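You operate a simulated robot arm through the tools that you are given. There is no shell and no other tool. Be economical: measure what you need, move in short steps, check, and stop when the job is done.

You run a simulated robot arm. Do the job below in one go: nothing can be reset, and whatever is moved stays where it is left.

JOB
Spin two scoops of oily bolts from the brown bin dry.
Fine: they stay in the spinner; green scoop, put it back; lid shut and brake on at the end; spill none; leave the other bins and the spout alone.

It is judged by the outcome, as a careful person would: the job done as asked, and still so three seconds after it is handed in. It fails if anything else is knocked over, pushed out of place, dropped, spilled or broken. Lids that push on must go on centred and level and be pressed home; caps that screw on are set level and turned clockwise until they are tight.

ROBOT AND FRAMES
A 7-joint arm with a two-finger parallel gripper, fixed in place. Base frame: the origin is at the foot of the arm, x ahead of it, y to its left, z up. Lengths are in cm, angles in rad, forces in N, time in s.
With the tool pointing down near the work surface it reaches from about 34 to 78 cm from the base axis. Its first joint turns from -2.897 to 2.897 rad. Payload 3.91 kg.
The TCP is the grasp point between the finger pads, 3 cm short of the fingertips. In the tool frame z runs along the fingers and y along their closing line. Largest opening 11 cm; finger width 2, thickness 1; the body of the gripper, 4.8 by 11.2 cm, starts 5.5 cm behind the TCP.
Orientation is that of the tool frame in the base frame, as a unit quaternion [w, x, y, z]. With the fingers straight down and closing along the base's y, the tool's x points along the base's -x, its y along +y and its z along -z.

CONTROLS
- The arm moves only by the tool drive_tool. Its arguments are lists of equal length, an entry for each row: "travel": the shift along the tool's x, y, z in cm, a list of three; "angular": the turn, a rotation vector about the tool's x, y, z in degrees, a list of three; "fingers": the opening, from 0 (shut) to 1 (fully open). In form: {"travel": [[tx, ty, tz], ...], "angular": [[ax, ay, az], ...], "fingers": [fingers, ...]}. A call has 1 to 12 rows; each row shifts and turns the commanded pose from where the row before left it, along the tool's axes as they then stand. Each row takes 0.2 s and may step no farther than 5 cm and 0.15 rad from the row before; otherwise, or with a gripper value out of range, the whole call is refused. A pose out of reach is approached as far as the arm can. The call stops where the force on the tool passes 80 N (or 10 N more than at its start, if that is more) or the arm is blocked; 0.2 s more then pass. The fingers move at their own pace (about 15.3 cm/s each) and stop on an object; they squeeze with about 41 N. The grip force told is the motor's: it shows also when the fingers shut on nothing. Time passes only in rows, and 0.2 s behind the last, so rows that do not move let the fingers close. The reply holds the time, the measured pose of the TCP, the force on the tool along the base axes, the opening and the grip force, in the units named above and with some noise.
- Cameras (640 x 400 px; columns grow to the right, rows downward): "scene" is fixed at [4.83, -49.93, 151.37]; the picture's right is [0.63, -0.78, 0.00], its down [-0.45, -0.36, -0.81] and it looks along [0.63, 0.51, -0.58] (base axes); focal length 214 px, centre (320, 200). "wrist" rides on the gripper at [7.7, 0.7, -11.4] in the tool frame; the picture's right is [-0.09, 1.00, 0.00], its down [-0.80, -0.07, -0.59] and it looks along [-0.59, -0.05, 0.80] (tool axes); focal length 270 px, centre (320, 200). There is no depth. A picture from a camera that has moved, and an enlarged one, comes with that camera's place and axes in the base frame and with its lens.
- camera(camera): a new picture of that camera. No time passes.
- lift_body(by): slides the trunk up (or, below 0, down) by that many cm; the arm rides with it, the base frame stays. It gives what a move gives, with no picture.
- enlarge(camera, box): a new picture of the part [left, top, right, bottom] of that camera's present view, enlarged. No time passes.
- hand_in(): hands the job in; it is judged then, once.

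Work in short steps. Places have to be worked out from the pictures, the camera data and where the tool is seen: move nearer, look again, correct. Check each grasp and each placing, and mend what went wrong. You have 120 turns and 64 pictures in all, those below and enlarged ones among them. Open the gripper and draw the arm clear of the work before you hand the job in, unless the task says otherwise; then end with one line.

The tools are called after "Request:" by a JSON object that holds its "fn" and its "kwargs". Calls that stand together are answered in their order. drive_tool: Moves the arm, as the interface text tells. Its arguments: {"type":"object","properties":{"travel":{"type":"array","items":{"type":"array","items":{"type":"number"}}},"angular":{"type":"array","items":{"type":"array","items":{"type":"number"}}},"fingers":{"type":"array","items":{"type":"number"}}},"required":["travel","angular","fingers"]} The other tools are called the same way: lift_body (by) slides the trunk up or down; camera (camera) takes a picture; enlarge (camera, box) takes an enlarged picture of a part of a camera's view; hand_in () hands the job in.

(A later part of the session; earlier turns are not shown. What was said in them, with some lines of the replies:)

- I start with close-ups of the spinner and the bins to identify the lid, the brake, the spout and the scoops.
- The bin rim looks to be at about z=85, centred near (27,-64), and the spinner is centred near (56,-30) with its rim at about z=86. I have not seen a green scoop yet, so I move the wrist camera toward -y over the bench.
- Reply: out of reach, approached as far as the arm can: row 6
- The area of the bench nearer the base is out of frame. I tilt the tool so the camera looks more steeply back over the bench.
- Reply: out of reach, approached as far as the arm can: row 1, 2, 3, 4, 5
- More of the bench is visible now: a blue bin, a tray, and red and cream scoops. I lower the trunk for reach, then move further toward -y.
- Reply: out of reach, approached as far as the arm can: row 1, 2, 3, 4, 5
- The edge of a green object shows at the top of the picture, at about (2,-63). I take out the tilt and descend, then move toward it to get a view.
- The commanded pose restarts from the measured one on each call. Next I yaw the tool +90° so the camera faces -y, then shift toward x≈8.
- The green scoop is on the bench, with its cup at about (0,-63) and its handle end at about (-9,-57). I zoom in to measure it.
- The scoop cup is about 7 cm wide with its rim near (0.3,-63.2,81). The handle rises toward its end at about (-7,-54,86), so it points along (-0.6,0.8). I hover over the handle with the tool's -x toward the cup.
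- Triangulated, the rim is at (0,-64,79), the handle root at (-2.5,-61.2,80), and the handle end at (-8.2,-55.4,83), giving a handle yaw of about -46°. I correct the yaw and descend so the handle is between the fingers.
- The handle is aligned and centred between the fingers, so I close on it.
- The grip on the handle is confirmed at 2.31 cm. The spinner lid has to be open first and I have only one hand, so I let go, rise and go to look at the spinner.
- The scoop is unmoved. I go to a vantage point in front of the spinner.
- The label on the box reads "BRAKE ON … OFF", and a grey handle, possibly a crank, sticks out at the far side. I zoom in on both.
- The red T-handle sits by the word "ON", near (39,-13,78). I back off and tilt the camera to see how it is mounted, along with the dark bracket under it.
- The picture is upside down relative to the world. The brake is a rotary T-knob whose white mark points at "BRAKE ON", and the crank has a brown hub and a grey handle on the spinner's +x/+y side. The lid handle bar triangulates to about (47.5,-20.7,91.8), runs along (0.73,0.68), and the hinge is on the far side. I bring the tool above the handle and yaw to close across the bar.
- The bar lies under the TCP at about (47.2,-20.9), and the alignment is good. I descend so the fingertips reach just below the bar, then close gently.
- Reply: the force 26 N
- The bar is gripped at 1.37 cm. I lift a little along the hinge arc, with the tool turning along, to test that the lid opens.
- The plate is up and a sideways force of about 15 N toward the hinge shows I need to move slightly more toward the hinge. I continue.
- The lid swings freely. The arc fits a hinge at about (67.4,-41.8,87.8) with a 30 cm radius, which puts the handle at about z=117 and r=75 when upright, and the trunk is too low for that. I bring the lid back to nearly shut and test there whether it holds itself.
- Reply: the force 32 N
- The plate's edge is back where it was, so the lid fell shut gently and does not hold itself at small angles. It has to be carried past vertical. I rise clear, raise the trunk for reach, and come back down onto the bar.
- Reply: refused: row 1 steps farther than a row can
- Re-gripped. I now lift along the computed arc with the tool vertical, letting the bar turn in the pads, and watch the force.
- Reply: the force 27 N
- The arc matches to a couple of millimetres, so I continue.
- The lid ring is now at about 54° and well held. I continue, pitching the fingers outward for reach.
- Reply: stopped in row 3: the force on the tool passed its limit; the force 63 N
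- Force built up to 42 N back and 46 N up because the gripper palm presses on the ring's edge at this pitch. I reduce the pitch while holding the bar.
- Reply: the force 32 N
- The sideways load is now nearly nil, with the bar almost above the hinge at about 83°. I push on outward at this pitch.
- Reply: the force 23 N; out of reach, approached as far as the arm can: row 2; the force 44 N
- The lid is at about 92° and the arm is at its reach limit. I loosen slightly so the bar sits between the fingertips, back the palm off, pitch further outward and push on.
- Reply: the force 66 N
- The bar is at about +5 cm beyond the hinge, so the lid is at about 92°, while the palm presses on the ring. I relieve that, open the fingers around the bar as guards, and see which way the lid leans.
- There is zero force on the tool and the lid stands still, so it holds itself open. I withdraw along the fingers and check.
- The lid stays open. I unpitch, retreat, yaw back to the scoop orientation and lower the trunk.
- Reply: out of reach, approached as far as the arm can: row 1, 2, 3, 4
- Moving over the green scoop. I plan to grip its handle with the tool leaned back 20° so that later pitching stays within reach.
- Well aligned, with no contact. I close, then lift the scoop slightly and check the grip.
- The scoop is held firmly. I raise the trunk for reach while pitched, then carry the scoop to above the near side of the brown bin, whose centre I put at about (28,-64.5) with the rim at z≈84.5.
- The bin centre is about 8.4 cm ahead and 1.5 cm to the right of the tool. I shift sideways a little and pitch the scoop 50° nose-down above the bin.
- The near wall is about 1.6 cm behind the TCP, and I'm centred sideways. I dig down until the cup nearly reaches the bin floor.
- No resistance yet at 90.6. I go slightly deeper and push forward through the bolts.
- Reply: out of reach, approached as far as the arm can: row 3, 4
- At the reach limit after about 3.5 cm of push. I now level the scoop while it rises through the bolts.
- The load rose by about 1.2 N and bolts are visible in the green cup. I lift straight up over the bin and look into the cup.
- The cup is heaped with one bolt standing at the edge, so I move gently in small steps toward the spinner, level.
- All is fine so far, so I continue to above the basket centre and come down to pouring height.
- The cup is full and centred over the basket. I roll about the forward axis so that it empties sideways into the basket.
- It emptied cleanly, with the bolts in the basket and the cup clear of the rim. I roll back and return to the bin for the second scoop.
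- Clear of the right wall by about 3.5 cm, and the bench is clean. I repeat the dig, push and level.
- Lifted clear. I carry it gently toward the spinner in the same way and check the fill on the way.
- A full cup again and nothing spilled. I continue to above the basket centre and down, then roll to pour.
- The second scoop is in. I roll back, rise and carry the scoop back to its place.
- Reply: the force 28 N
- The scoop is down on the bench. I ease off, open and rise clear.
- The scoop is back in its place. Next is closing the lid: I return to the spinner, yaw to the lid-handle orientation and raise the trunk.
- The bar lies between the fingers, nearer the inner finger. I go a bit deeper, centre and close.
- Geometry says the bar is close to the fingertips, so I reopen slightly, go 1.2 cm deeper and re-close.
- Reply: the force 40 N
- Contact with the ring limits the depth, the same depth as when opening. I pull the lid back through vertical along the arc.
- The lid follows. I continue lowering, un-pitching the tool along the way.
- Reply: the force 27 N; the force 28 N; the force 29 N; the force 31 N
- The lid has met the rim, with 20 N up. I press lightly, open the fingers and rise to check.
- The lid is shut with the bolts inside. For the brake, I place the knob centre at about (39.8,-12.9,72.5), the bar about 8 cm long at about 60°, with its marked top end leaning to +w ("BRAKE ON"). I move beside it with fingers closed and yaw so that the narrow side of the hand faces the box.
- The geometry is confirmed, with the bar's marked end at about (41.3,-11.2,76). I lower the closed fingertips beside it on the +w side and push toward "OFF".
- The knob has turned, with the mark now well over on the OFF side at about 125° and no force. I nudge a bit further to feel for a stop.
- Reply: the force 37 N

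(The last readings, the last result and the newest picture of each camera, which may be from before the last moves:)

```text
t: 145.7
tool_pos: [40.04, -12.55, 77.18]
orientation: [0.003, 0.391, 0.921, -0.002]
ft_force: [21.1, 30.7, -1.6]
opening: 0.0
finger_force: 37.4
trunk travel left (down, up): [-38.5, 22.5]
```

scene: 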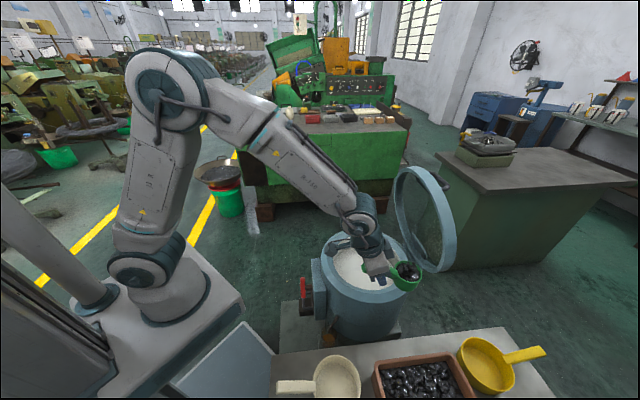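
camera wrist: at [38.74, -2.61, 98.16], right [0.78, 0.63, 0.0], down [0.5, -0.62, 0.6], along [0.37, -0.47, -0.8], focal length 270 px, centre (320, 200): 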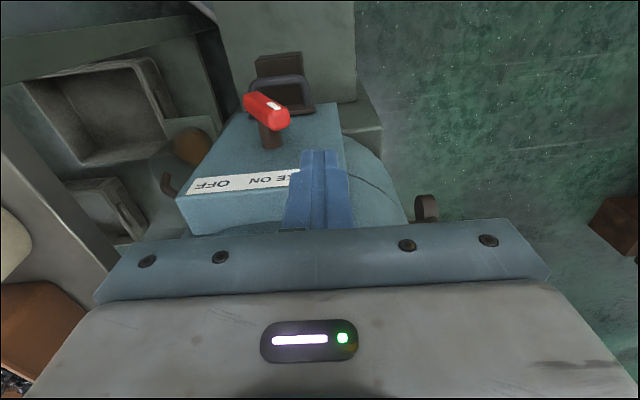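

37 N of resistance means the OFF stop is reached. I back off, rise and go look at the crank on the far side.

Request:
{"fn": "drive_tool", "kwargs": {"travel": [[0, 1, 0], [0, 0.5, -4], [0, 0, -4.8], [0, 0, -4.8], [0, 3, -3.8], [-1.5, 4, -2.6], [-1.5, 4, -2.6], [-1.5, 4, -2.6], [-1.5, 3, -2.6], [-1.5, 2, -2.6], [-1.3, 0, 0]], "angular": [[0, 0, 0], [0, 0, 0], [0, 0, 0], [0, 0, 0], [0, 0, 0], [0, 0, 0], [0, 0, 0], [0, 0, 0], [0, 0, 0], [0, 0, 0], [0, 0, 0]], "fingers": [0, 0, 0, 0, 0, 0, 0, 0.5, 1, 1, 1]}}

Request:
{"fn": "camera", "kwargs": {"camera": "wrist"}}

```text
t: 148.1
tool_pos: [61.28, -4.12, 107.38]
orientation: [0.002, 0.392, 0.92, -0.003]
ft_force: [-0.6, -0.4, 0.2]
opening: 11.0
finger_force: 0.2
trunk travel left (down, up): [-38.5, 22.5]
```

```text
11 pictures are left
camera wrist: at [56.32, 1.89, 118.72], right [0.78, 0.63, 0.0], down [0.5, -0.62, 0.6], along [0.37, -0.47, -0.8], focal length 270 px, centre (320, 200)
```

wrist: 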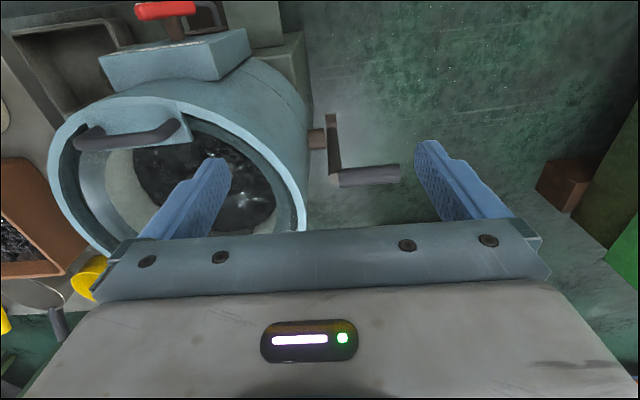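

The crank axis is at about z=65.5 directly under the handle. The handle centre triangulates to (76.4,-10.6,82.3), so the crank is at top dead centre with a radius of about 17 cm. I lower the trunk, yaw, and pitch the tool outward 60° to reach around the circle.

Request:
{"fn": "lift_body", "kwargs": {"by": -18}}

Request:
{"fn": "drive_tool", "kwargs": {"travel": [[0, 0, 0], [0, 0, 0], [0, 0, 0], [0, 0, 0], [0, 0, 0], [0, 0, 0], [0, 0, 0], [0, 0, 0], [0, 0, 0], [0, 0, 0], [0, 0, 0], [0, 0, 0]], "angular": [[0, 0, -8.5], [0, 0, -8.5], [0, 0, -8.5], [0, 0, -8.5], [0, 0, -8.5], [0, 0, -8.5], [0, 0, -8.5], [0, 0, -8.5], [0, 0, -8.5], [0, 0, -8.5], [0, 0, -8.5], [0, 0, -8.5]], "fingers": [1, 1, 1, 1, 1, 1, 1, 1, 1, 1, 1, 1]}}

Request:
{"fn": "drive_tool", "kwargs": {"travel": [[0, 0, 0], [0, 0, 0], [0, 0, 0], [0, 0, 0], [0, 0, 0], [0, 0, 0], [0, 0, 0], [0, 0, 0], [0, 0, 0]], "angular": [[0, 0, -4], [7.5, 0, 0], [7.5, 0, 0], [7.5, 0, 0], [7.5, 0, 0], [7.5, 0, 0], [7.5, 0, 0], [7.5, 0, 0], [7.5, 0, 0]], "fingers": [1, 1, 1, 1, 1, 1, 1, 1, 1]}}

```text
t: 150.1
tool_pos: [61.13, -4.32, 89.44]
orientation: [0.001, 0.392, 0.92, -0.003]
ft_force: [-0.3, -0.2, -1.0]
opening: 11.0
finger_force: 0.1
trunk travel left (down, up): [-20.5, 40.5]
```

```text
t: 152.7
tool_pos: [61.24, -4.27, 89.48]
orientation: [-0.001, -0.469, 0.883, -0.004]
ft_force: [0.2, 0.6, -0.5]
opening: 10.99
finger_force: 0.1
trunk travel left (down, up): [-20.5, 40.5]
```

```text
t: 154.7
tool_pos: [61.02, -4.15, 89.42]
orientation: [0.249, -0.433, 0.748, -0.436]
ft_force: [0.2, -0.2, -0.2]
opening: 11.0
finger_force: 0.0
trunk travel left (down, up): [-20.5, 40.5]
```

Request:
{"fn": "drive_tool", "kwargs": {"travel": [[-0.5, -0.7, 2.9], [-0.5, -0.7, 2.9], [-0.46, -0.66, 2.97], [0, 0, 0]], "angular": [[0, 0, 0], [0, 0, 0], [0, 0, 0], [0, 0, 0]], "fingers": [1, 1, 1, 1]}}

Request:
{"fn": "camera", "kwargs": {"camera": "wrist"}}

```text
t: 155.7
tool_pos: [69.7, -7.71, 87.03]
orientation: [0.248, -0.432, 0.75, -0.435]
ft_force: [0.0, 0.1, -0.1]
opening: 10.97
finger_force: 0.0
trunk travel left (down, up): [-20.5, 40.5]
```

```text
10 pictures are left
camera wrist: at [56.91, -9.13, 91.9], right [-0.39, 0.32, -0.87], down [-0.01, 0.94, 0.35], along [0.92, 0.15, -0.36], focal length 270 px, centre (320, 200)
```

wrist: 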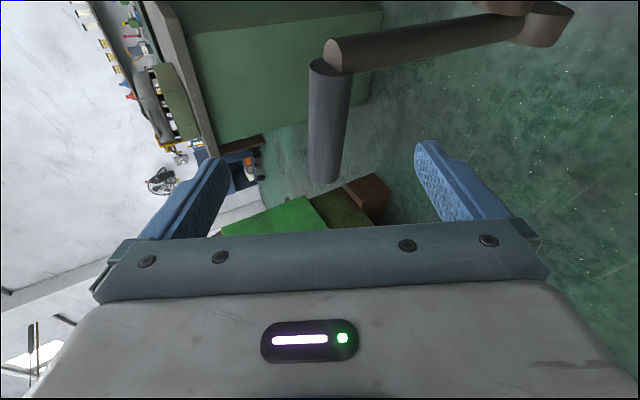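

A clear view: the handle is between the fingers, about 8.6 cm long and 3 cm thick, with the arm going straight down. I advance 8.5 cm and close.

Request:
{"fn": "drive_tool", "kwargs": {"travel": [[0, 0.4, 3], [0, 0.4, 3], [0, 0.1, 2.4], [0, 0, 0], [0, 0, 0], [0, 0, 0], [0, 0, 0]], "angular": [[0, 0, 0], [0, 0, 0], [0, 0, 0], [0, 0, 0], [0, 0, 0], [0, 0, 0], [0, 0, 0]], "fingers": [1, 1, 1, 1, 0, 0, 0]}}

```text
t: 157.3
tool_pos: [75.52, -10.22, 82.49]
orientation: [0.254, -0.434, 0.746, -0.436]
ft_force: [18.7, 37.0, 27.8]
opening: 3.22
finger_force: 44.7
trunk travel left (down, up): [-20.5, 40.5]
```

Gripped (3.2 cm). I try the first 21° of the turn toward the near side to check that the crank moves freely and that the radius fits.

Request:
{"fn": "drive_tool", "kwargs": {"travel": [[-0.57, 1.11, -1.66], [-0.56, 1.31, -1.51], [-0.55, 1.49, -1.34], [0, 0, 0]], "angular": [[0, 0, 0], [0, 0, 0], [0, 0, 0], [0, 0, 0]], "fingers": [0, 0, 0, 0]}}

```text
t: 158.3
tool_pos: [70.91, -6.73, 80.93]
orientation: [0.246, -0.43, 0.75, -0.439]
ft_force: [0.1, 2.5, 13.5]
opening: 3.24
finger_force: 44.7
trunk travel left (down, up): [-20.5, 40.5]
```

It turns freely with the radius about 16.8 cm. I continue along the circle in 12° steps.

Request:
{"fn": "drive_tool", "kwargs": {"travel": [[-0.85, 2.93, -1.72], [-0.74, 3.26, -1.08], [-0.59, 3.44, -0.38], [-0.42, 3.47, 0.33], [-0.22, 3.35, 1.04], [-0.02, 3.08, 1.68]], "angular": [[0, 0, 0], [0, 0, 0], [0, 0, 0], [0, 0, 0], [0, 0, 0], [0, 0, 0]], "fingers": [0, 0, 0, 0, 0, 0]}}

```text
t: 159.5
tool_pos: [64.62, -0.09, 70.47]
orientation: [0.262, -0.412, 0.744, -0.456]
ft_force: [-24.8, -12.4, 27.5]
opening: 3.17
finger_force: 44.6
trunk travel left (down, up): [-20.5, 40.5]
stopped in row 6: the force on the tool passed its limit (the readings are from after the stop); the commanded pose is now the measured one
```

The force limit tripped near γ≈73°, either from the basket's inertia or from a contact. I continue with smaller, slower steps and watch the force.

Request:
{"fn": "drive_tool", "kwargs": {"travel": [[0, 0, 0], [-0.1, 1.68, 0.5], [-0.03, 1.6, 0.7], [0, 0, 0]], "angular": [[0, 0, 0], [0, 0, 0], [0, 0, 0], [0, 0, 0]], "fingers": [0, 0, 0, 0]}}

Request:
{"fn": "camera", "kwargs": {"camera": "scene"}}

```text
t: 160.1
tool_pos: [65.15, 0.06, 70.3]
orientation: [0.271, -0.404, 0.738, -0.468]
ft_force: [-28.0, -4.5, 27.6]
opening: 3.12
finger_force: 45.5
trunk travel left (down, up): [-20.5, 40.5]
stopped in row 3: the force on the tool passed its limit (the readings are from after the stop); the commanded pose is now the measured one
```

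```text
9 pictures are left
```

scene: 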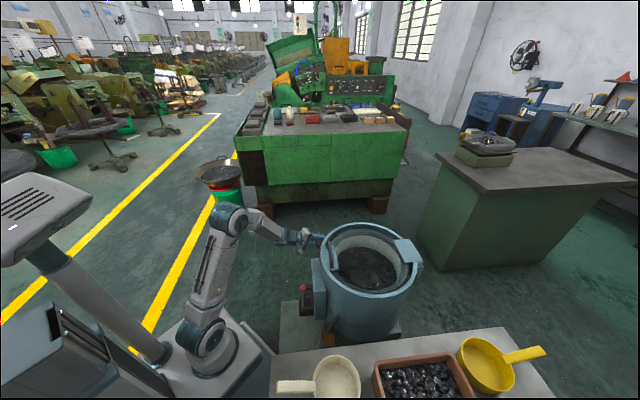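

Request:
{"fn": "enlarge", "kwargs": {"camera": "scene", "box": [264, 205, 360, 265]}}

Request:
{"fn": "camera", "kwargs": {"camera": "wrist"}}

```text
6.67 times, centred on (312, 235) of scene
camera zoom: at [4.83, -49.93, 151.37], right [0.63, -0.78, 0.0], down [-0.45, -0.36, -0.81], along [0.63, 0.51, -0.58], focal length 1430 px, centre (373, -33)
```

zoom: 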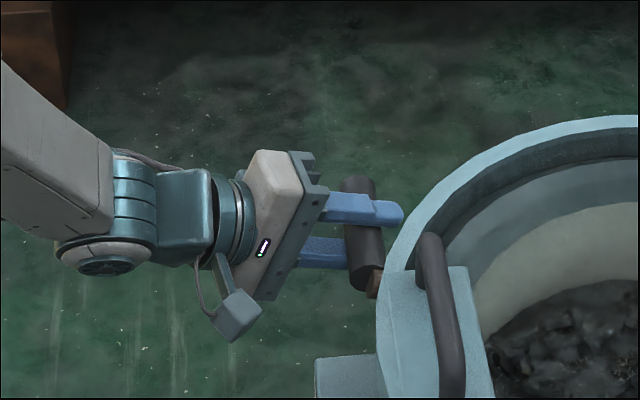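

```text
7 pictures are left
camera wrist: at [51.84, -1.0, 74.11], right [-0.29, 0.31, -0.9], down [-0.02, 0.94, 0.33], along [0.96, 0.11, -0.27], focal length 270 px, centre (320, 200)
```

wrist: 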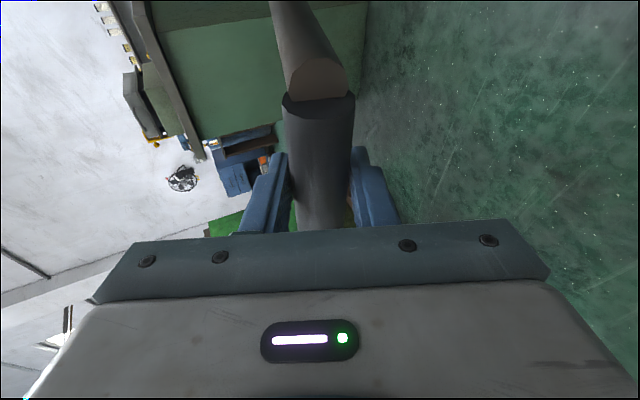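

The pictures show the handle sitting some 1.5 cm palm-side of the TCP, and the tool has been twisted about 5° by the grip. I loosen, re-centre and straighten the tool, re-grip and try on.

Request:
{"fn": "drive_tool", "kwargs": {"travel": [[0, 0, 0], [0, 0, -0.7], [0, 0, -0.7], [0, 0, 0], [0, 0, 0], [0, 0, 0], [0, 0, 0]], "angular": [[0, 0, 0], [-2.7, 0, -1], [-2.7, 0, -1], [0, 0, 0], [0, 0, 0], [0, 0, 0], [0, 0, 0]], "fingers": [0.45, 0.45, 0.45, 0.45, 0, 0, 0]}}

Request:
{"fn": "drive_tool", "kwargs": {"travel": [[-0.15, 1.7, 0.2], [-0.1, 1.7, 0.4], [0, 0, 0]], "angular": [[0, 0, 0], [0, 0, 0], [0, 0, 0]], "fingers": [0, 0, 0]}}

```text
t: 161.7
tool_pos: [64.38, 0.55, 70.83]
orientation: [0.244, -0.431, 0.751, -0.437]
ft_force: [31.7, -13.3, 31.6]
opening: 3.21
finger_force: 44.9
trunk travel left (down, up): [-20.5, 40.5]
```

```text
t: 162.1
tool_pos: [64.48, 0.5, 70.81]
orientation: [0.252, -0.42, 0.748, -0.449]
ft_force: [0.0, -7.9, 13.2]
opening: 3.19
finger_force: 44.6
trunk travel left (down, up): [-20.5, 40.5]
stopped in row 2: the force on the tool passed its limit (the readings are from after the stop); the commanded pose is now the measured one
```

It is rigidly blocked at the same spot. With the shoulder at about z=75 and the tool pitched out, the wrist joint (J6) is probably at its limit, so I let go, back off, lower the trunk 14 cm, and re-approach the handle at the same point.

Request:
{"fn": "drive_tool", "kwargs": {"travel": [[0, 0, 0], [0, 0, 0], [0, 0, -3], [0, 0, -3], [0, 0, -3], [0, 0, 0]], "angular": [[0, 0, 0], [0, 0, 0], [-1.2, 0, -0.5], [-1.2, 0, -0.5], [0, 0, 0], [0, 0, 0]], "fingers": [0.7, 1, 1, 1, 1, 1]}}

Request:
{"fn": "lift_body", "kwargs": {"by": -14}}

Request:
{"fn": "drive_tool", "kwargs": {"travel": [[0, -3.03, -1.75], [0, -3.03, -1.75], [0, -3.03, -1.75], [0, -3.03, -1.75], [0, 0, 0]], "angular": [[0, 0, 0], [0, 0, 0], [0, 0, 0], [0, 0, 0], [0, 0, 0]], "fingers": [1, 1, 1, 1, 1]}}

Request:
{"fn": "camera", "kwargs": {"camera": "wrist"}}

```text
t: 163.5
tool_pos: [57.65, 4.77, 75.02]
orientation: [0.238, -0.436, 0.753, -0.431]
ft_force: [0.2, -0.3, 0.2]
opening: 10.99
finger_force: 0.0
trunk travel left (down, up): [-20.5, 40.5]
```

```text
t: 165.2
tool_pos: [57.63, 4.61, 61.18]
orientation: [0.238, -0.437, 0.753, -0.431]
ft_force: [-0.1, 0.2, -0.3]
opening: 11.0
finger_force: 0.0
trunk travel left (down, up): [-6.5, 54.5]
```

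```text
t: 166.4
tool_pos: [57.94, 4.85, 75.2]
orientation: [0.237, -0.436, 0.753, -0.432]
ft_force: [0.2, 0.1, -0.5]
opening: 11.01
finger_force: 0.1
trunk travel left (down, up): [-6.5, 54.5]
```

```text
6 pictures are left
camera wrist: at [45.19, 3.52, 80.41], right [-0.41, 0.32, -0.86], down [0.0, 0.94, 0.35], along [0.91, 0.14, -0.38], focal length 270 px, centre (320, 200)
```

wrist: 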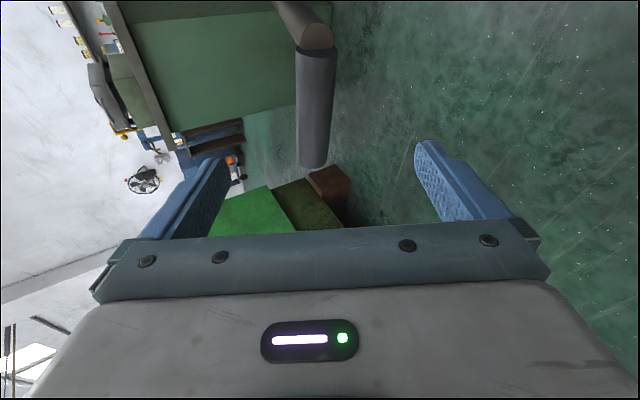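

The crank stayed put and the handle is still between the fingers. I advance, close and continue downward.

Request:
{"fn": "drive_tool", "kwargs": {"travel": [[0, -0.2, 3], [0, -0.2, 3], [0, 0, 2.5], [0, 0, 0], [0, 0, 0], [0, 0, 0]], "angular": [[0, 0, 0], [0, 0, 0], [0, 0, 0], [0, 0, 0], [0, 0, 0], [0, 0, 0]], "fingers": [1, 1, 1, 0, 0, 0]}}

Request:
{"fn": "drive_tool", "kwargs": {"travel": [[-0.2, 2.0, 0.5], [-0.1, 2.0, 0.7], [-0.02, 2.0, 1.0], [0, 0, 0]], "angular": [[0, 0, 0], [0, 0, 0], [0, 0, 0], [0, 0, 0]], "fingers": [0, 0, 0, 0]}}

```text
t: 167.8
tool_pos: [64.56, 1.05, 71.18]
orientation: [0.239, -0.435, 0.753, -0.432]
ft_force: [15.6, -1.3, 11.6]
opening: 3.25
finger_force: 44.5
trunk travel left (down, up): [-6.5, 54.5]
```

```text
t: 168.2
tool_pos: [64.46, 1.03, 71.0]
orientation: [0.248, -0.427, 0.749, -0.442]
ft_force: [14.8, -5.1, 10.4]
opening: 3.24
finger_force: 45.2
trunk travel left (down, up): [-6.5, 54.5]
stopped in row 2: the force on the tool passed its limit (the readings are from after the stop); the commanded pose is now the measured one
```

It is blocked at the same crank angle again, so this is the crank's own stop. I swing it back up and see whether it goes past the top.

Request:
{"fn": "drive_tool", "kwargs": {"travel": [[0.38, -3.46, -0.47], [0.55, -3.46, 0.23], [0.71, -3.31, 0.94], [0.83, -3.01, 1.6], [0.92, -2.58, 2.19], [0.96, -2.05, 2.69], [0, 0, 0]], "angular": [[-1, 0, 0], [0, 0, 0], [0, 0, 0], [0, 0, 0], [0, 0, 0], [0, 0, 0], [0, 0, 0]], "fingers": [0, 0, 0, 0, 0, 0, 0]}}

Request:
{"fn": "drive_tool", "kwargs": {"travel": [[0.5, -0.8, 1.5], [0.5, -0.6, 1.5], [0, 0, 0]], "angular": [[0, 0, 0], [0, 0, 0], [0, 0, 0]], "fingers": [0, 0, 0]}}

```text
t: 169.8
tool_pos: [75.44, -9.84, 82.7]
orientation: [0.245, -0.434, 0.752, -0.432]
ft_force: [10.1, 11.6, -7.7]
opening: 3.23
finger_force: 45.3
trunk travel left (down, up): [-6.5, 54.5]
```

```text
t: 170.3
tool_pos: [76.37, -10.52, 82.32]
orientation: [0.242, -0.433, 0.757, -0.425]
ft_force: [-49.4, 44.3, -1.9]
opening: 3.24
finger_force: 45.3
trunk travel left (down, up): [-6.5, 54.5]
stopped in row 2: the force on the tool passed its limit (the readings are from after the stop); the commanded pose is now the measured one
```

A hard stop at the top too: it is a pump lever with about a 73° stroke between the top and the near side. I pump it with full strokes, just short of the stops.

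Request:
{"fn": "drive_tool", "kwargs": {"travel": [[-1.1, 2.2, -3.1], [-0.92, 2.58, -2.19], [-0.83, 3.01, -1.6], [-0.71, 3.31, -0.94], [-0.55, 3.46, -0.23], [-0.2, 2.0, 0.3], [0.2, -2.0, -0.3], [0.55, -3.46, 0.23], [0.71, -3.31, 0.94], [0.83, -3.01, 1.6], [0.92, -2.58, 2.19], [0.8, -1.8, 2.2]], "angular": [[0, 0, -1], [0, 0, 0], [0, 0, 0], [0, 0, 0], [0, 0, 0], [0, 0, 0], [0, 0, 0], [0, 0, 0], [0, 0, 0], [0, 0, 0], [0, 0, 0], [0, 0, 0]], "fingers": [0, 0, 0, 0, 0, 0, 0, 0, 0, 0, 0, 0]}}

Request:
{"fn": "enlarge", "kwargs": {"camera": "scene", "box": [310, 210, 438, 290]}}

```text
t: 172.9
tool_pos: [76.03, -10.57, 82.03]
orientation: [0.233, -0.439, 0.755, -0.428]
ft_force: [-28.9, 20.5, -15.7]
opening: 3.3
finger_force: 45.3
trunk travel left (down, up): [-6.5, 54.5]
```

```text
5.00 times, centred on (374, 250) of scene
camera zoom: at [4.83, -49.93, 151.37], right [0.63, -0.78, 0.0], down [-0.45, -0.36, -0.81], along [0.63, 0.51, -0.58], focal length 1072 px, centre (50, -50)
```

zoom: 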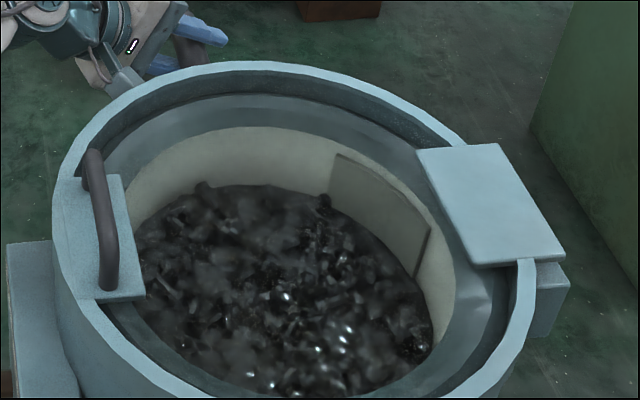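

The panel on the basket wall has moved, so pumping turns the basket. I keep pumping several strokes.

Request:
{"fn": "drive_tool", "kwargs": {"travel": [[-1.0, 2.1, -2.8], [-0.92, 2.58, -2.19], [-0.83, 3.01, -1.6], [-0.71, 3.31, -0.94], [-0.55, 3.46, -0.23], [-0.2, 2.0, 0.3], [0.2, -2.0, -0.3], [0.55, -3.46, 0.23], [0.71, -3.31, 0.94], [0.83, -3.01, 1.6], [0.92, -2.58, 2.19], [0.85, -1.9, 2.4]], "angular": [[0, 0, 0], [0, 0, 0], [0, 0, 0], [0, 0, 0], [0, 0, 0], [0, 0, 0], [0, 0, 0], [0, 0, 0], [0, 0, 0], [0, 0, 0], [0, 0, 0], [0, 0, 0]], "fingers": [0, 0, 0, 0, 0, 0, 0, 0, 0, 0, 0, 0]}}

Request:
{"fn": "drive_tool", "kwargs": {"travel": [[-1.0, 2.1, -2.8], [-0.92, 2.58, -2.19], [-0.83, 3.01, -1.6], [-0.71, 3.31, -0.94], [-0.55, 3.46, -0.23], [-0.2, 2.0, 0.3], [0.2, -2.0, -0.3], [0.55, -3.46, 0.23], [0.71, -3.31, 0.94], [0.83, -3.01, 1.6], [0.92, -2.58, 2.19], [0.85, -1.9, 2.4]], "angular": [[0, 0, 0], [0, 0, 0], [0, 0, 0], [0, 0, 0], [0, 0, 0], [0, 0, 0], [0, 0, 0], [0, 0, 0], [0, 0, 0], [0, 0, 0], [0, 0, 0], [0, 0, 0]], "fingers": [0, 0, 0, 0, 0, 0, 0, 0, 0, 0, 0, 0]}}

Request:
{"fn": "drive_tool", "kwargs": {"travel": [[-1.0, 2.1, -2.8], [-0.92, 2.58, -2.19], [-0.83, 3.01, -1.6], [-0.71, 3.31, -0.94], [-0.55, 3.46, -0.23], [-0.2, 2.0, 0.3], [0.2, -2.0, -0.3], [0.55, -3.46, 0.23], [0.71, -3.31, 0.94], [0.83, -3.01, 1.6], [0.92, -2.58, 2.19], [0.85, -1.9, 2.4]], "angular": [[0, 0, 0], [0, 0, 0], [0, 0, 0], [0, 0, 0], [0, 0, 0], [0, 0, 0], [0, 0, 0], [0, 0, 0], [0, 0, 0], [0, 0, 0], [0, 0, 0], [0, 0, 0]], "fingers": [0, 0, 0, 0, 0, 0, 0, 0, 0, 0, 0, 0]}}

```text
t: 175.5
tool_pos: [75.66, -10.39, 82.14]
orientation: [0.234, -0.439, 0.754, -0.43]
ft_force: [-6.1, 12.5, -4.1]
opening: 3.33
finger_force: 45.0
trunk travel left (down, up): [-6.5, 54.5]
```

```text
t: 178.1
tool_pos: [75.44, -10.31, 82.35]
orientation: [0.236, -0.438, 0.753, -0.431]
ft_force: [0.4, 2.4, 2.6]
opening: 3.29
finger_force: 45.3
trunk travel left (down, up): [-6.5, 54.5]
```

```text
t: 180.7
tool_pos: [75.07, -9.45, 82.35]
orientation: [0.238, -0.44, 0.751, -0.43]
ft_force: [6.4, 7.0, 7.1]
opening: 3.3
finger_force: 45.5
trunk travel left (down, up): [-6.5, 54.5]
```

Stable. I continue with somewhat faster strokes.

Request:
{"fn": "drive_tool", "kwargs": {"travel": [[-1.12, 2.44, -3.09], [-1.05, 3.15, -2.38], [-0.92, 3.67, -1.56], [-0.73, 3.98, -0.62], [-0.44, 3.2, 0.24], [0.44, -3.2, -0.24], [0.73, -3.98, 0.62], [0.92, -3.67, 1.56], [1.05, -3.15, 2.38], [1.12, -2.44, 3.09]], "angular": [[0, 0, 0], [0, 0, 0], [0, 0, 0], [0, 0, 0], [0, 0, 0], [0, 0, 0], [0, 0, 0], [0, 0, 0], [0, 0, 0], [0, 0, 0]], "fingers": [0, 0, 0, 0, 0, 0, 0, 0, 0, 0]}}

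Request:
{"fn": "drive_tool", "kwargs": {"travel": [[-1.12, 2.44, -3.09], [-1.05, 3.15, -2.38], [-0.92, 3.67, -1.56], [-0.73, 3.98, -0.62], [-0.44, 3.2, 0.24], [0.44, -3.2, -0.24], [0.73, -3.98, 0.62], [0.92, -3.67, 1.56], [1.05, -3.15, 2.38], [1.12, -2.44, 3.09]], "angular": [[0, 0, 0], [0, 0, 0], [0, 0, 0], [0, 0, 0], [0, 0, 0], [0, 0, 0], [0, 0, 0], [0, 0, 0], [0, 0, 0], [0, 0, 0]], "fingers": [0, 0, 0, 0, 0, 0, 0, 0, 0, 0]}}

Request:
{"fn": "drive_tool", "kwargs": {"travel": [[-1.12, 2.44, -3.09], [-1.05, 3.15, -2.38], [-0.92, 3.67, -1.56], [-0.73, 3.98, -0.62], [-0.44, 3.2, 0.24], [0.44, -3.2, -0.24], [0.73, -3.98, 0.62], [0.92, -3.67, 1.56], [1.05, -3.15, 2.38], [1.12, -2.44, 3.09]], "angular": [[0, 0, 0], [0, 0, 0], [0, 0, 0], [0, 0, 0], [0, 0, 0], [0, 0, 0], [0, 0, 0], [0, 0, 0], [0, 0, 0], [0, 0, 0]], "fingers": [0, 0, 0, 0, 0, 0, 0, 0, 0, 0]}}

Request:
{"fn": "drive_tool", "kwargs": {"travel": [[-1.12, 2.44, -3.09], [-1.05, 3.15, -2.38], [-0.92, 3.67, -1.56], [-0.73, 3.98, -0.62], [-0.44, 3.2, 0.24], [0.44, -3.2, -0.24], [0.73, -3.98, 0.62], [0.92, -3.67, 1.56], [1.05, -3.15, 2.38], [1.12, -2.44, 3.09]], "angular": [[0, 0, 0], [0, 0, 0], [0, 0, 0], [0, 0, 0], [0, 0, 0], [0, 0, 0], [0, 0, 0], [0, 0, 0], [0, 0, 0], [0, 0, 0]], "fingers": [0, 0, 0, 0, 0, 0, 0, 0, 0, 0]}}

Request:
{"fn": "enlarge", "kwargs": {"camera": "scene", "box": [310, 210, 438, 290]}}

```text
t: 182.9
tool_pos: [75.28, -9.71, 82.46]
orientation: [0.237, -0.439, 0.752, -0.431]
ft_force: [3.4, 3.4, 11.5]
opening: 3.29
finger_force: 45.0
trunk travel left (down, up): [-6.5, 54.5]
```

```text
t: 185.1
tool_pos: [75.34, -9.65, 82.34]
orientation: [0.238, -0.44, 0.752, -0.431]
ft_force: [12.7, 11.3, 7.8]
opening: 3.3
finger_force: 44.9
trunk travel left (down, up): [-6.5, 54.5]
```

```text
t: 187.3
tool_pos: [74.97, -9.57, 82.52]
orientation: [0.237, -0.438, 0.752, -0.431]
ft_force: [-1.3, -2.4, 7.9]
opening: 3.28
finger_force: 45.0
trunk travel left (down, up): [-6.5, 54.5]
```

```text
t: 189.5
tool_pos: [75.02, -9.68, 82.53]
orientation: [0.237, -0.439, 0.753, -0.43]
ft_force: [6.3, 5.2, 4.1]
opening: 3.29
finger_force: 45.1
trunk travel left (down, up): [-6.5, 54.5]
```

```text
5.00 times, centred on (374, 250) of scene
camera zoom: at [4.83, -49.93, 151.37], right [0.63, -0.78, 0.0], down [-0.45, -0.36, -0.81], along [0.63, 0.51, -0.58], focal length 1072 px, centre (50, -50)
```

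zoom: 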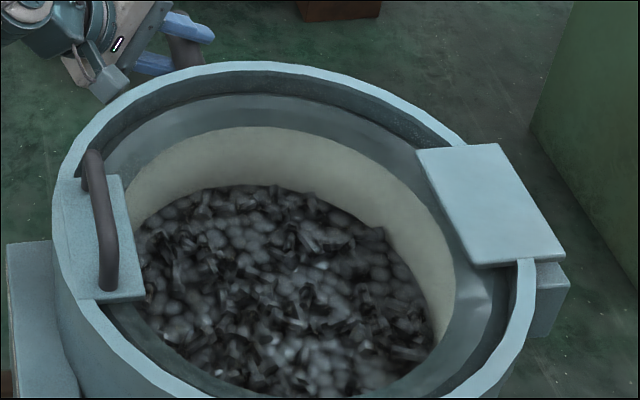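

The bolts look duller and greyer already, so drying is progressing. I do several more strokes.

Request:
{"fn": "drive_tool", "kwargs": {"travel": [[-1.12, 2.44, -3.09], [-1.05, 3.15, -2.38], [-0.92, 3.67, -1.56], [-0.73, 3.98, -0.62], [-0.44, 3.2, 0.24], [0.44, -3.2, -0.24], [0.73, -3.98, 0.62], [0.92, -3.67, 1.56], [1.05, -3.15, 2.38], [1.12, -2.44, 3.09]], "angular": [[0, 0, 0], [0, 0, 0], [0, 0, 0], [0, 0, 0], [0, 0, 0], [0, 0, 0], [0, 0, 0], [0, 0, 0], [0, 0, 0], [0, 0, 0]], "fingers": [0, 0, 0, 0, 0, 0, 0, 0, 0, 0]}}

Request:
{"fn": "drive_tool", "kwargs": {"travel": [[-1.12, 2.44, -3.09], [-1.05, 3.15, -2.38], [-0.92, 3.67, -1.56], [-0.73, 3.98, -0.62], [-0.44, 3.2, 0.24], [0.44, -3.2, -0.24], [0.73, -3.98, 0.62], [0.92, -3.67, 1.56], [1.05, -3.15, 2.38], [1.12, -2.44, 3.09]], "angular": [[0, 0, 0], [0, 0, 0], [0, 0, 0], [0, 0, 0], [0, 0, 0], [0, 0, 0], [0, 0, 0], [0, 0, 0], [0, 0, 0], [0, 0, 0]], "fingers": [0, 0, 0, 0, 0, 0, 0, 0, 0, 0]}}

Request:
{"fn": "drive_tool", "kwargs": {"travel": [[-1.12, 2.44, -3.09], [-1.05, 3.15, -2.38], [-0.92, 3.67, -1.56], [-0.73, 3.98, -0.62], [-0.44, 3.2, 0.24], [0.44, -3.2, -0.24], [0.73, -3.98, 0.62], [0.92, -3.67, 1.56], [1.05, -3.15, 2.38], [1.12, -2.44, 3.09]], "angular": [[0, 0, 0], [0, 0, 0], [0, 0, 0], [0, 0, 0], [0, 0, 0], [0, 0, 0], [0, 0, 0], [0, 0, 0], [0, 0, 0], [0, 0, 0]], "fingers": [0, 0, 0, 0, 0, 0, 0, 0, 0, 0]}}

Request:
{"fn": "drive_tool", "kwargs": {"travel": [[-1.12, 2.44, -3.09], [-1.05, 3.15, -2.38], [-0.92, 3.67, -1.56], [-0.73, 3.98, -0.62], [-0.44, 3.2, 0.24], [0.44, -3.2, -0.24], [0.73, -3.98, 0.62], [0.92, -3.67, 1.56], [1.05, -3.15, 2.38], [1.12, -2.44, 3.09]], "angular": [[0, 0, 0], [0, 0, 0], [0, 0, 0], [0, 0, 0], [0, 0, 0], [0, 0, 0], [0, 0, 0], [0, 0, 0], [0, 0, 0], [0, 0, 0]], "fingers": [0, 0, 0, 0, 0, 0, 0, 0, 0, 0]}}

Request:
{"fn": "drive_tool", "kwargs": {"travel": [[-1.12, 2.44, -3.09], [-1.05, 3.15, -2.38], [-0.92, 3.67, -1.56], [-0.73, 3.98, -0.62], [-0.44, 3.2, 0.24], [0.44, -3.2, -0.24], [0.73, -3.98, 0.62], [0.92, -3.67, 1.56], [1.05, -3.15, 2.38], [1.12, -2.44, 3.09]], "angular": [[0, 0, 0], [0, 0, 0], [0, 0, 0], [0, 0, 0], [0, 0, 0], [0, 0, 0], [0, 0, 0], [0, 0, 0], [0, 0, 0], [0, 0, 0]], "fingers": [0, 0, 0, 0, 0, 0, 0, 0, 0, 0]}}

Request:
{"fn": "enlarge", "kwargs": {"camera": "scene", "box": [310, 210, 438, 290]}}

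```text
t: 191.7
tool_pos: [75.14, -9.6, 82.45]
orientation: [0.238, -0.438, 0.753, -0.43]
ft_force: [-0.9, -0.9, 8.3]
opening: 3.29
finger_force: 44.0
trunk travel left (down, up): [-6.5, 54.5]
```

```text
t: 193.9
tool_pos: [75.39, -9.64, 82.38]
orientation: [0.237, -0.439, 0.753, -0.429]
ft_force: [5.8, 4.8, 5.8]
opening: 3.29
finger_force: 44.8
trunk travel left (down, up): [-6.5, 54.5]
```

```text
t: 196.1
tool_pos: [75.07, -9.82, 82.57]
orientation: [0.237, -0.44, 0.753, -0.429]
ft_force: [8.8, 8.2, -0.4]
opening: 3.29
finger_force: 45.2
trunk travel left (down, up): [-6.5, 54.5]
```

```text
t: 198.3
tool_pos: [75.2, -9.42, 82.34]
orientation: [0.238, -0.438, 0.752, -0.431]
ft_force: [4.1, 5.8, 8.5]
opening: 3.28
finger_force: 44.9
trunk travel left (down, up): [-6.5, 54.5]
```

```text
t: 200.5
tool_pos: [75.21, -9.95, 82.56]
orientation: [0.235, -0.439, 0.753, -0.43]
ft_force: [5.7, 5.1, -0.8]
opening: 3.29
finger_force: 44.8
trunk travel left (down, up): [-6.5, 54.5]
```

```text
5.00 times, centred on (374, 250) of scene
camera zoom: at [4.83, -49.93, 151.37], right [0.63, -0.78, 0.0], down [-0.45, -0.36, -0.81], along [0.63, 0.51, -0.58], focal length 1072 px, centre (50, -50)
```

zoom: 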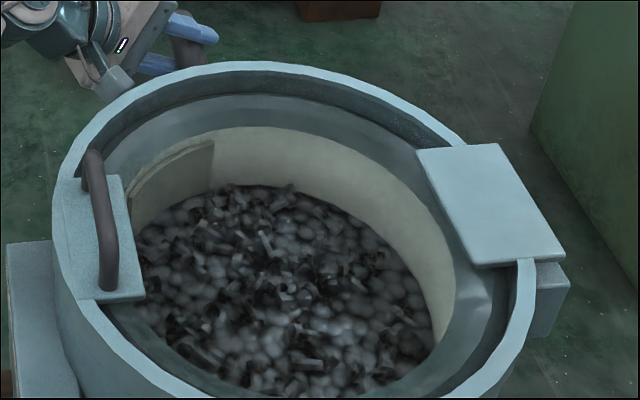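

The bolts now look uniformly matte with no oily glints. I add a few more strokes for margin, ending with the lever at the top.

Request:
{"fn": "drive_tool", "kwargs": {"travel": [[-1.12, 2.44, -3.09], [-1.05, 3.15, -2.38], [-0.92, 3.67, -1.56], [-0.73, 3.98, -0.62], [-0.44, 3.2, 0.24], [0.44, -3.2, -0.24], [0.73, -3.98, 0.62], [0.92, -3.67, 1.56], [1.05, -3.15, 2.38], [1.12, -2.44, 3.09]], "angular": [[0, 0, 0], [0, 0, 0], [0, 0, 0], [0, 0, 0], [0, 0, 0], [0, 0, 0], [0, 0, 0], [0, 0, 0], [0, 0, 0], [0, 0, 0]], "fingers": [0, 0, 0, 0, 0, 0, 0, 0, 0, 0]}}

Request:
{"fn": "drive_tool", "kwargs": {"travel": [[-1.12, 2.44, -3.09], [-1.05, 3.15, -2.38], [-0.92, 3.67, -1.56], [-0.73, 3.98, -0.62], [-0.44, 3.2, 0.24], [0.44, -3.2, -0.24], [0.73, -3.98, 0.62], [0.92, -3.67, 1.56], [1.05, -3.15, 2.38], [1.12, -2.44, 3.09]], "angular": [[0, 0, 0], [0, 0, 0], [0, 0, 0], [0, 0, 0], [0, 0, 0], [0, 0, 0], [0, 0, 0], [0, 0, 0], [0, 0, 0], [0, 0, 0]], "fingers": [0, 0, 0, 0, 0, 0, 0, 0, 0, 0]}}

Request:
{"fn": "drive_tool", "kwargs": {"travel": [[-1.12, 2.44, -3.09], [-1.05, 3.15, -2.38], [-0.92, 3.67, -1.56], [-0.73, 3.98, -0.62], [-0.44, 3.2, 0.24], [0.44, -3.2, -0.24], [0.73, -3.98, 0.62], [0.92, -3.67, 1.56], [1.05, -3.15, 2.38], [1.12, -2.44, 3.09]], "angular": [[0, 0, 0], [0, 0, 0], [0, 0, 0], [0, 0, 0], [0, 0, 0], [0, 0, 0], [0, 0, 0], [0, 0, 0], [0, 0, 0], [0, 0, 0]], "fingers": [0, 0, 0, 0, 0, 0, 0, 0, 0, 0]}}

Request:
{"fn": "drive_tool", "kwargs": {"travel": [[-1.12, 2.44, -3.09], [-1.05, 3.15, -2.38], [-0.92, 3.67, -1.56], [-0.73, 3.98, -0.62], [-0.44, 3.2, 0.24], [0.44, -3.2, -0.24], [0.73, -3.98, 0.62], [0.92, -3.67, 1.56], [1.05, -3.15, 2.38], [1.12, -2.44, 3.09]], "angular": [[0, 0, 0], [0, 0, 0], [0, 0, 0], [0, 0, 0], [0, 0, 0], [0, 0, 0], [0, 0, 0], [0, 0, 0], [0, 0, 0], [0, 0, 0]], "fingers": [0, 0, 0, 0, 0, 0, 0, 0, 0, 0]}}

Request:
{"fn": "drive_tool", "kwargs": {"travel": [[0, 0, 0], [0, 0, 0], [0, 0, 0], [0, 0, -3], [0, 0, -4], [0, 0, -4], [0, 0, 0]], "angular": [[0, 0, 0], [0, 0, 0], [0, 0, 0], [0, 0, 0], [0, 0, 0], [0, 0, 0], [0, 0, 0]], "fingers": [0.6, 1, 1, 1, 1, 1, 1]}}

```text
t: 202.7
tool_pos: [74.85, -9.32, 82.42]
orientation: [0.236, -0.438, 0.753, -0.43]
ft_force: [0.3, 1.0, 1.1]
opening: 3.27
finger_force: 45.1
trunk travel left (down, up): [-6.5, 54.5]
```

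```text
t: 204.9
tool_pos: [75.56, -9.62, 82.42]
orientation: [0.238, -0.44, 0.752, -0.43]
ft_force: [9.2, 7.7, 5.4]
opening: 3.29
finger_force: 45.1
trunk travel left (down, up): [-6.5, 54.5]
```

```text
t: 207.1
tool_pos: [74.9, -9.64, 82.4]
orientation: [0.236, -0.439, 0.753, -0.43]
ft_force: [7.9, 10.1, 3.8]
opening: 3.33
finger_force: 45.1
trunk travel left (down, up): [-6.5, 54.5]
```

```text
t: 209.3
tool_pos: [75.1, -9.42, 82.57]
orientation: [0.24, -0.441, 0.751, -0.43]
ft_force: [8.4, 7.8, 13.3]
opening: 3.25
finger_force: 45.0
trunk travel left (down, up): [-6.5, 54.5]
```

```text
t: 210.9
tool_pos: [66.91, -4.48, 88.17]
orientation: [0.234, -0.44, 0.753, -0.429]
ft_force: [0.0, -0.7, -0.3]
opening: 11.03
finger_force: 0.1
trunk travel left (down, up): [-6.5, 54.5]
```

The lever is released at the top. Next I set the brake back on: straighten the tool, raise the trunk, and move to the knob's other side.

Request:
{"fn": "drive_tool", "kwargs": {"travel": [[0, 0, -2], [0, 0, 0], [0, 0, 0], [0, 0, 0], [0, 0, 0], [0, 0, 0], [0, 0, 0], [0, 0, 0], [0, 0, 0]], "angular": [[-7.5, 0, 0], [-7.5, 0, 0], [-7.5, 0, 0], [-7.5, 0, 0], [-7.5, 0, 0], [-7.5, 0, 0], [-7.5, 0, 0], [-6, 0, 0], [0, 0, 0]], "fingers": [1, 0.5, 0, 0, 0, 0, 0, 0, 0]}}

Request:
{"fn": "lift_body", "kwargs": {"by": 32}}

Request:
{"fn": "drive_tool", "kwargs": {"travel": [[0, 0, 0], [0, 0, 0], [0, 0, 0], [0, 0, 0], [0, 0, 0], [0, 0, 0], [0, 0, 0], [0, 0, 0], [0, 0, 0], [0, 0, 0], [0, 0, 0], [0, 0, 0]], "angular": [[0, 0, 8.5], [0, 0, 8.5], [0, 0, 8.5], [0, 0, 8.5], [0, 0, 8.5], [0, 0, 8.5], [0, 0, 8.5], [0, 0, 8.5], [0, 0, 8.5], [0, 0, 8.5], [0, 0, 8.5], [0, 0, 8.5]], "fingers": [0, 0, 0, 0, 0, 0, 0, 0, 0, 0, 0, 0]}}

```text
t: 212.9
tool_pos: [64.97, -3.86, 88.66]
orientation: [0.035, -0.496, 0.863, -0.085]
ft_force: [0.8, -0.1, 0.5]
opening: 0.0
finger_force: 37.3
out of reach, approached as far as the arm can: row 7, 8
trunk travel left (down, up): [-6.5, 54.5]
```

```text
t: 216.1
tool_pos: [64.91, -3.94, 120.65]
orientation: [0.035, -0.497, 0.863, -0.086]
ft_force: [1.2, 0.1, 0.1]
opening: 0.01
finger_force: 38.2
trunk travel left (down, up): [-38.5, 22.5]
```

```text
t: 218.7
tool_pos: [65.06, -3.85, 120.57]
orientation: [0.09, 0.359, 0.928, -0.026]
ft_force: [-1.0, 0.4, 0.6]
opening: 0.01
finger_force: 38.0
trunk travel left (down, up): [-38.5, 22.5]
```

Request:
{"fn": "drive_tool", "kwargs": {"travel": [[0, 0, 0], [0, 0, 0], [0, 0, 0], [1.38, -3.84, 0], [1.38, -3.84, 0], [1.38, -3.84, 0], [1.38, -3.84, 0], [1.38, -3.84, 0], [1.38, -3.84, 0], [1.38, -3.84, 0], [1.38, -3.84, 0], [0, 0, 0]], "angular": [[0, 5.3, 0], [0, 5.3, 0], [0, 0, 3.7], [0, 0, 0], [0, 0, 0], [0, 0, 0], [0, 0, 0], [0, 0, 0], [0, 0, 0], [0, 0, 0], [0, 0, 0], [0, 0, 0]], "fingers": [0, 0, 0, 0, 0, 0, 0, 0, 0, 0, 0, 0]}}

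Request:
{"fn": "drive_tool", "kwargs": {"travel": [[0, 0, 4.9], [0, 0, 4.9], [0, 0, 4.9], [0, 0, 4.9], [0, 0, 4.9], [0, 0, 4.9], [0, 0, 3], [0, 0, 0]], "angular": [[0, 0, 0], [0, 0, 0], [0, 0, 0], [0, 0, 0], [0, 0, 0], [0, 0, 0], [0, 0, 0], [0, 0, 0]], "fingers": [0, 0, 0, 0, 0, 0, 0, 0]}}

Request:
{"fn": "camera", "kwargs": {"camera": "wrist"}}

```text
t: 221.3
tool_pos: [32.82, -15.67, 120.16]
orientation: [0.022, 0.358, 0.934, 0.011]
ft_force: [-0.6, 0.2, 0.3]
opening: 0.0
finger_force: 37.6
out of reach, approached as far as the arm can: row 2, 3
trunk travel left (down, up): [-38.5, 22.5]
```

```text
t: 223.1
tool_pos: [34.22, -15.6, 87.75]
orientation: [0.021, 0.357, 0.934, 0.012]
ft_force: [-0.2, 0.1, 0.1]
opening: 0.0
finger_force: 38.2
trunk travel left (down, up): [-38.5, 22.5]
```

```text
2 pictures are left
camera wrist: at [28.49, -10.01, 98.81], right [0.73, 0.68, 0.04], down [0.52, -0.59, 0.62], along [0.44, -0.43, -0.79], focal length 270 px, centre (320, 200)
```

wrist: 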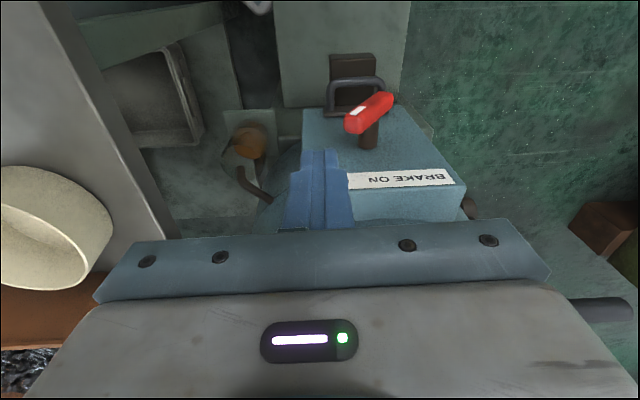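

The finger is on the OFF side of the knob with its marked end at about (37.6,-14.3,75.5). I line up the depth, lower, and push it back toward "BRAKE ON" until the stop.

Request:
{"fn": "drive_tool", "kwargs": {"travel": [[-1.6, -0.2, 2], [0, 0, 4], [0, 0, 4.6], [0, 0, 0], [0, 1, 0], [0, 1, 0], [0, 1, 0], [0, 1, 0], [0, 1, 0], [0, 0.6, 0], [0, 0, 0]], "angular": [[0, 0, 4.2], [0, 0, 0], [0, 0, 0], [0, 0, 0], [0, 0, 0], [0, 0, 0], [0, 0, 0], [0, 0, 0], [0, 0, 0], [0, 0, 0], [0, 0, 0]], "fingers": [0, 0, 0, 0, 0, 0, 0, 0, 0, 0, 0]}}

```text
t: 225.5
tool_pos: [39.34, -13.39, 77.19]
orientation: [0.018, 0.396, 0.918, 0.012]
ft_force: [-54.9, -49.0, -0.7]
opening: 0.0
finger_force: 37.1
trunk travel left (down, up): [-38.5, 22.5]
```

73 N of resistance at the expected position means the ON stop is reached. I back off, rise and check.

Request:
{"fn": "drive_tool", "kwargs": {"travel": [[0, -1.5, 0], [0, -1.5, 0], [0, 0, -4], [0, 0, -4.5], [0, 0, -4.5], [0, 0, -4.5], [2, 0, -4], [0, 0, -3], [0, 0, 0]], "angular": [[0, 0, 0], [0, 0, 0], [0, 0, 0], [0, 0, 0], [0, 0, 0], [0, 0, 0], [0, 0, 0], [0, 0, 0], [0, 0, 0]], "fingers": [0, 0, 0, 0, 0, 0.5, 1, 1, 1]}}

Request:
{"fn": "camera", "kwargs": {"camera": "wrist"}}

```text
t: 227.5
tool_pos: [35.48, -13.65, 101.53]
orientation: [0.021, 0.392, 0.92, 0.012]
ft_force: [0.2, 0.0, 0.5]
opening: 11.03
finger_force: 0.0
trunk travel left (down, up): [-38.5, 22.5]
```

```text
1 pictures are left
camera wrist: at [30.0, -7.65, 112.6], right [0.78, 0.63, 0.04], down [0.48, -0.63, 0.61], along [0.41, -0.46, -0.79], focal length 270 px, centre (320, 200)
```

wrist: 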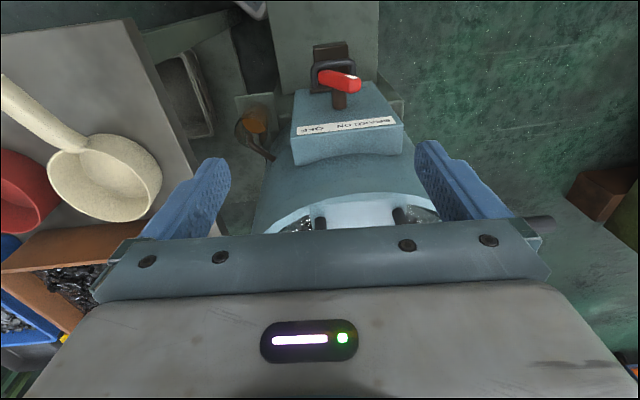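

The mark is back at "BRAKE ON". I draw the arm clear and take a last overall look.

Request:
{"fn": "drive_tool", "kwargs": {"travel": [[0, 0, -4], [0, 0, -4], [0, 0, -4], [0, 0, 0], [0, 0, 0]], "angular": [[0, 0, 0], [0, 0, 0], [0, 0, 0], [0, 0, 0], [0, 0, 0]], "fingers": [1, 1, 1, 1, 1]}}

Request:
{"fn": "enlarge", "kwargs": {"camera": "scene", "box": [260, 200, 580, 400]}}

```text
t: 228.7
tool_pos: [34.67, -13.44, 113.59]
orientation: [0.021, 0.391, 0.92, 0.012]
ft_force: [-1.0, -0.7, 0.0]
opening: 10.98
finger_force: 0.0
trunk travel left (down, up): [-38.5, 22.5]
```

```text
2.00 times, centred on (420, 300) of scene
camera zoom: at [4.83, -49.93, 151.37], right [0.63, -0.78, 0.0], down [-0.45, -0.36, -0.81], along [0.63, 0.51, -0.58], focal length 429 px, centre (120, 0)
```

zoom: 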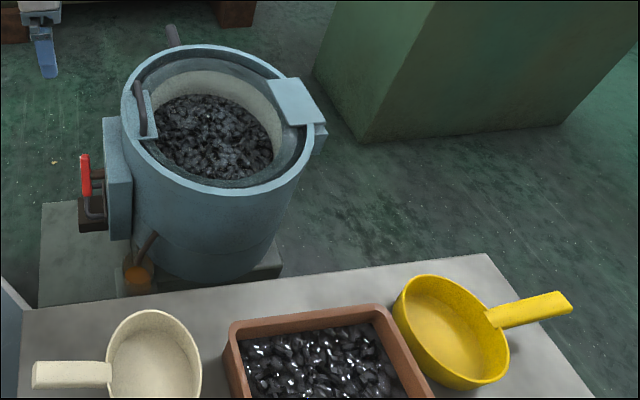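

The lid is shut, the brake is on and the bolts in the spinner are matte and dry. The bench is clean, the scoop is back and the arm is clear, so I hand in.

Request:
{"fn": "hand_in", "kwargs": {}}

```text
The job is handed in.
```

I put two full green scoops of bolts from the brown bin in the spinner and spun them until they looked matte and dry; they're still in it, the scoop is back in its place, the lid is shut, the brake is on, and I saw no spills.
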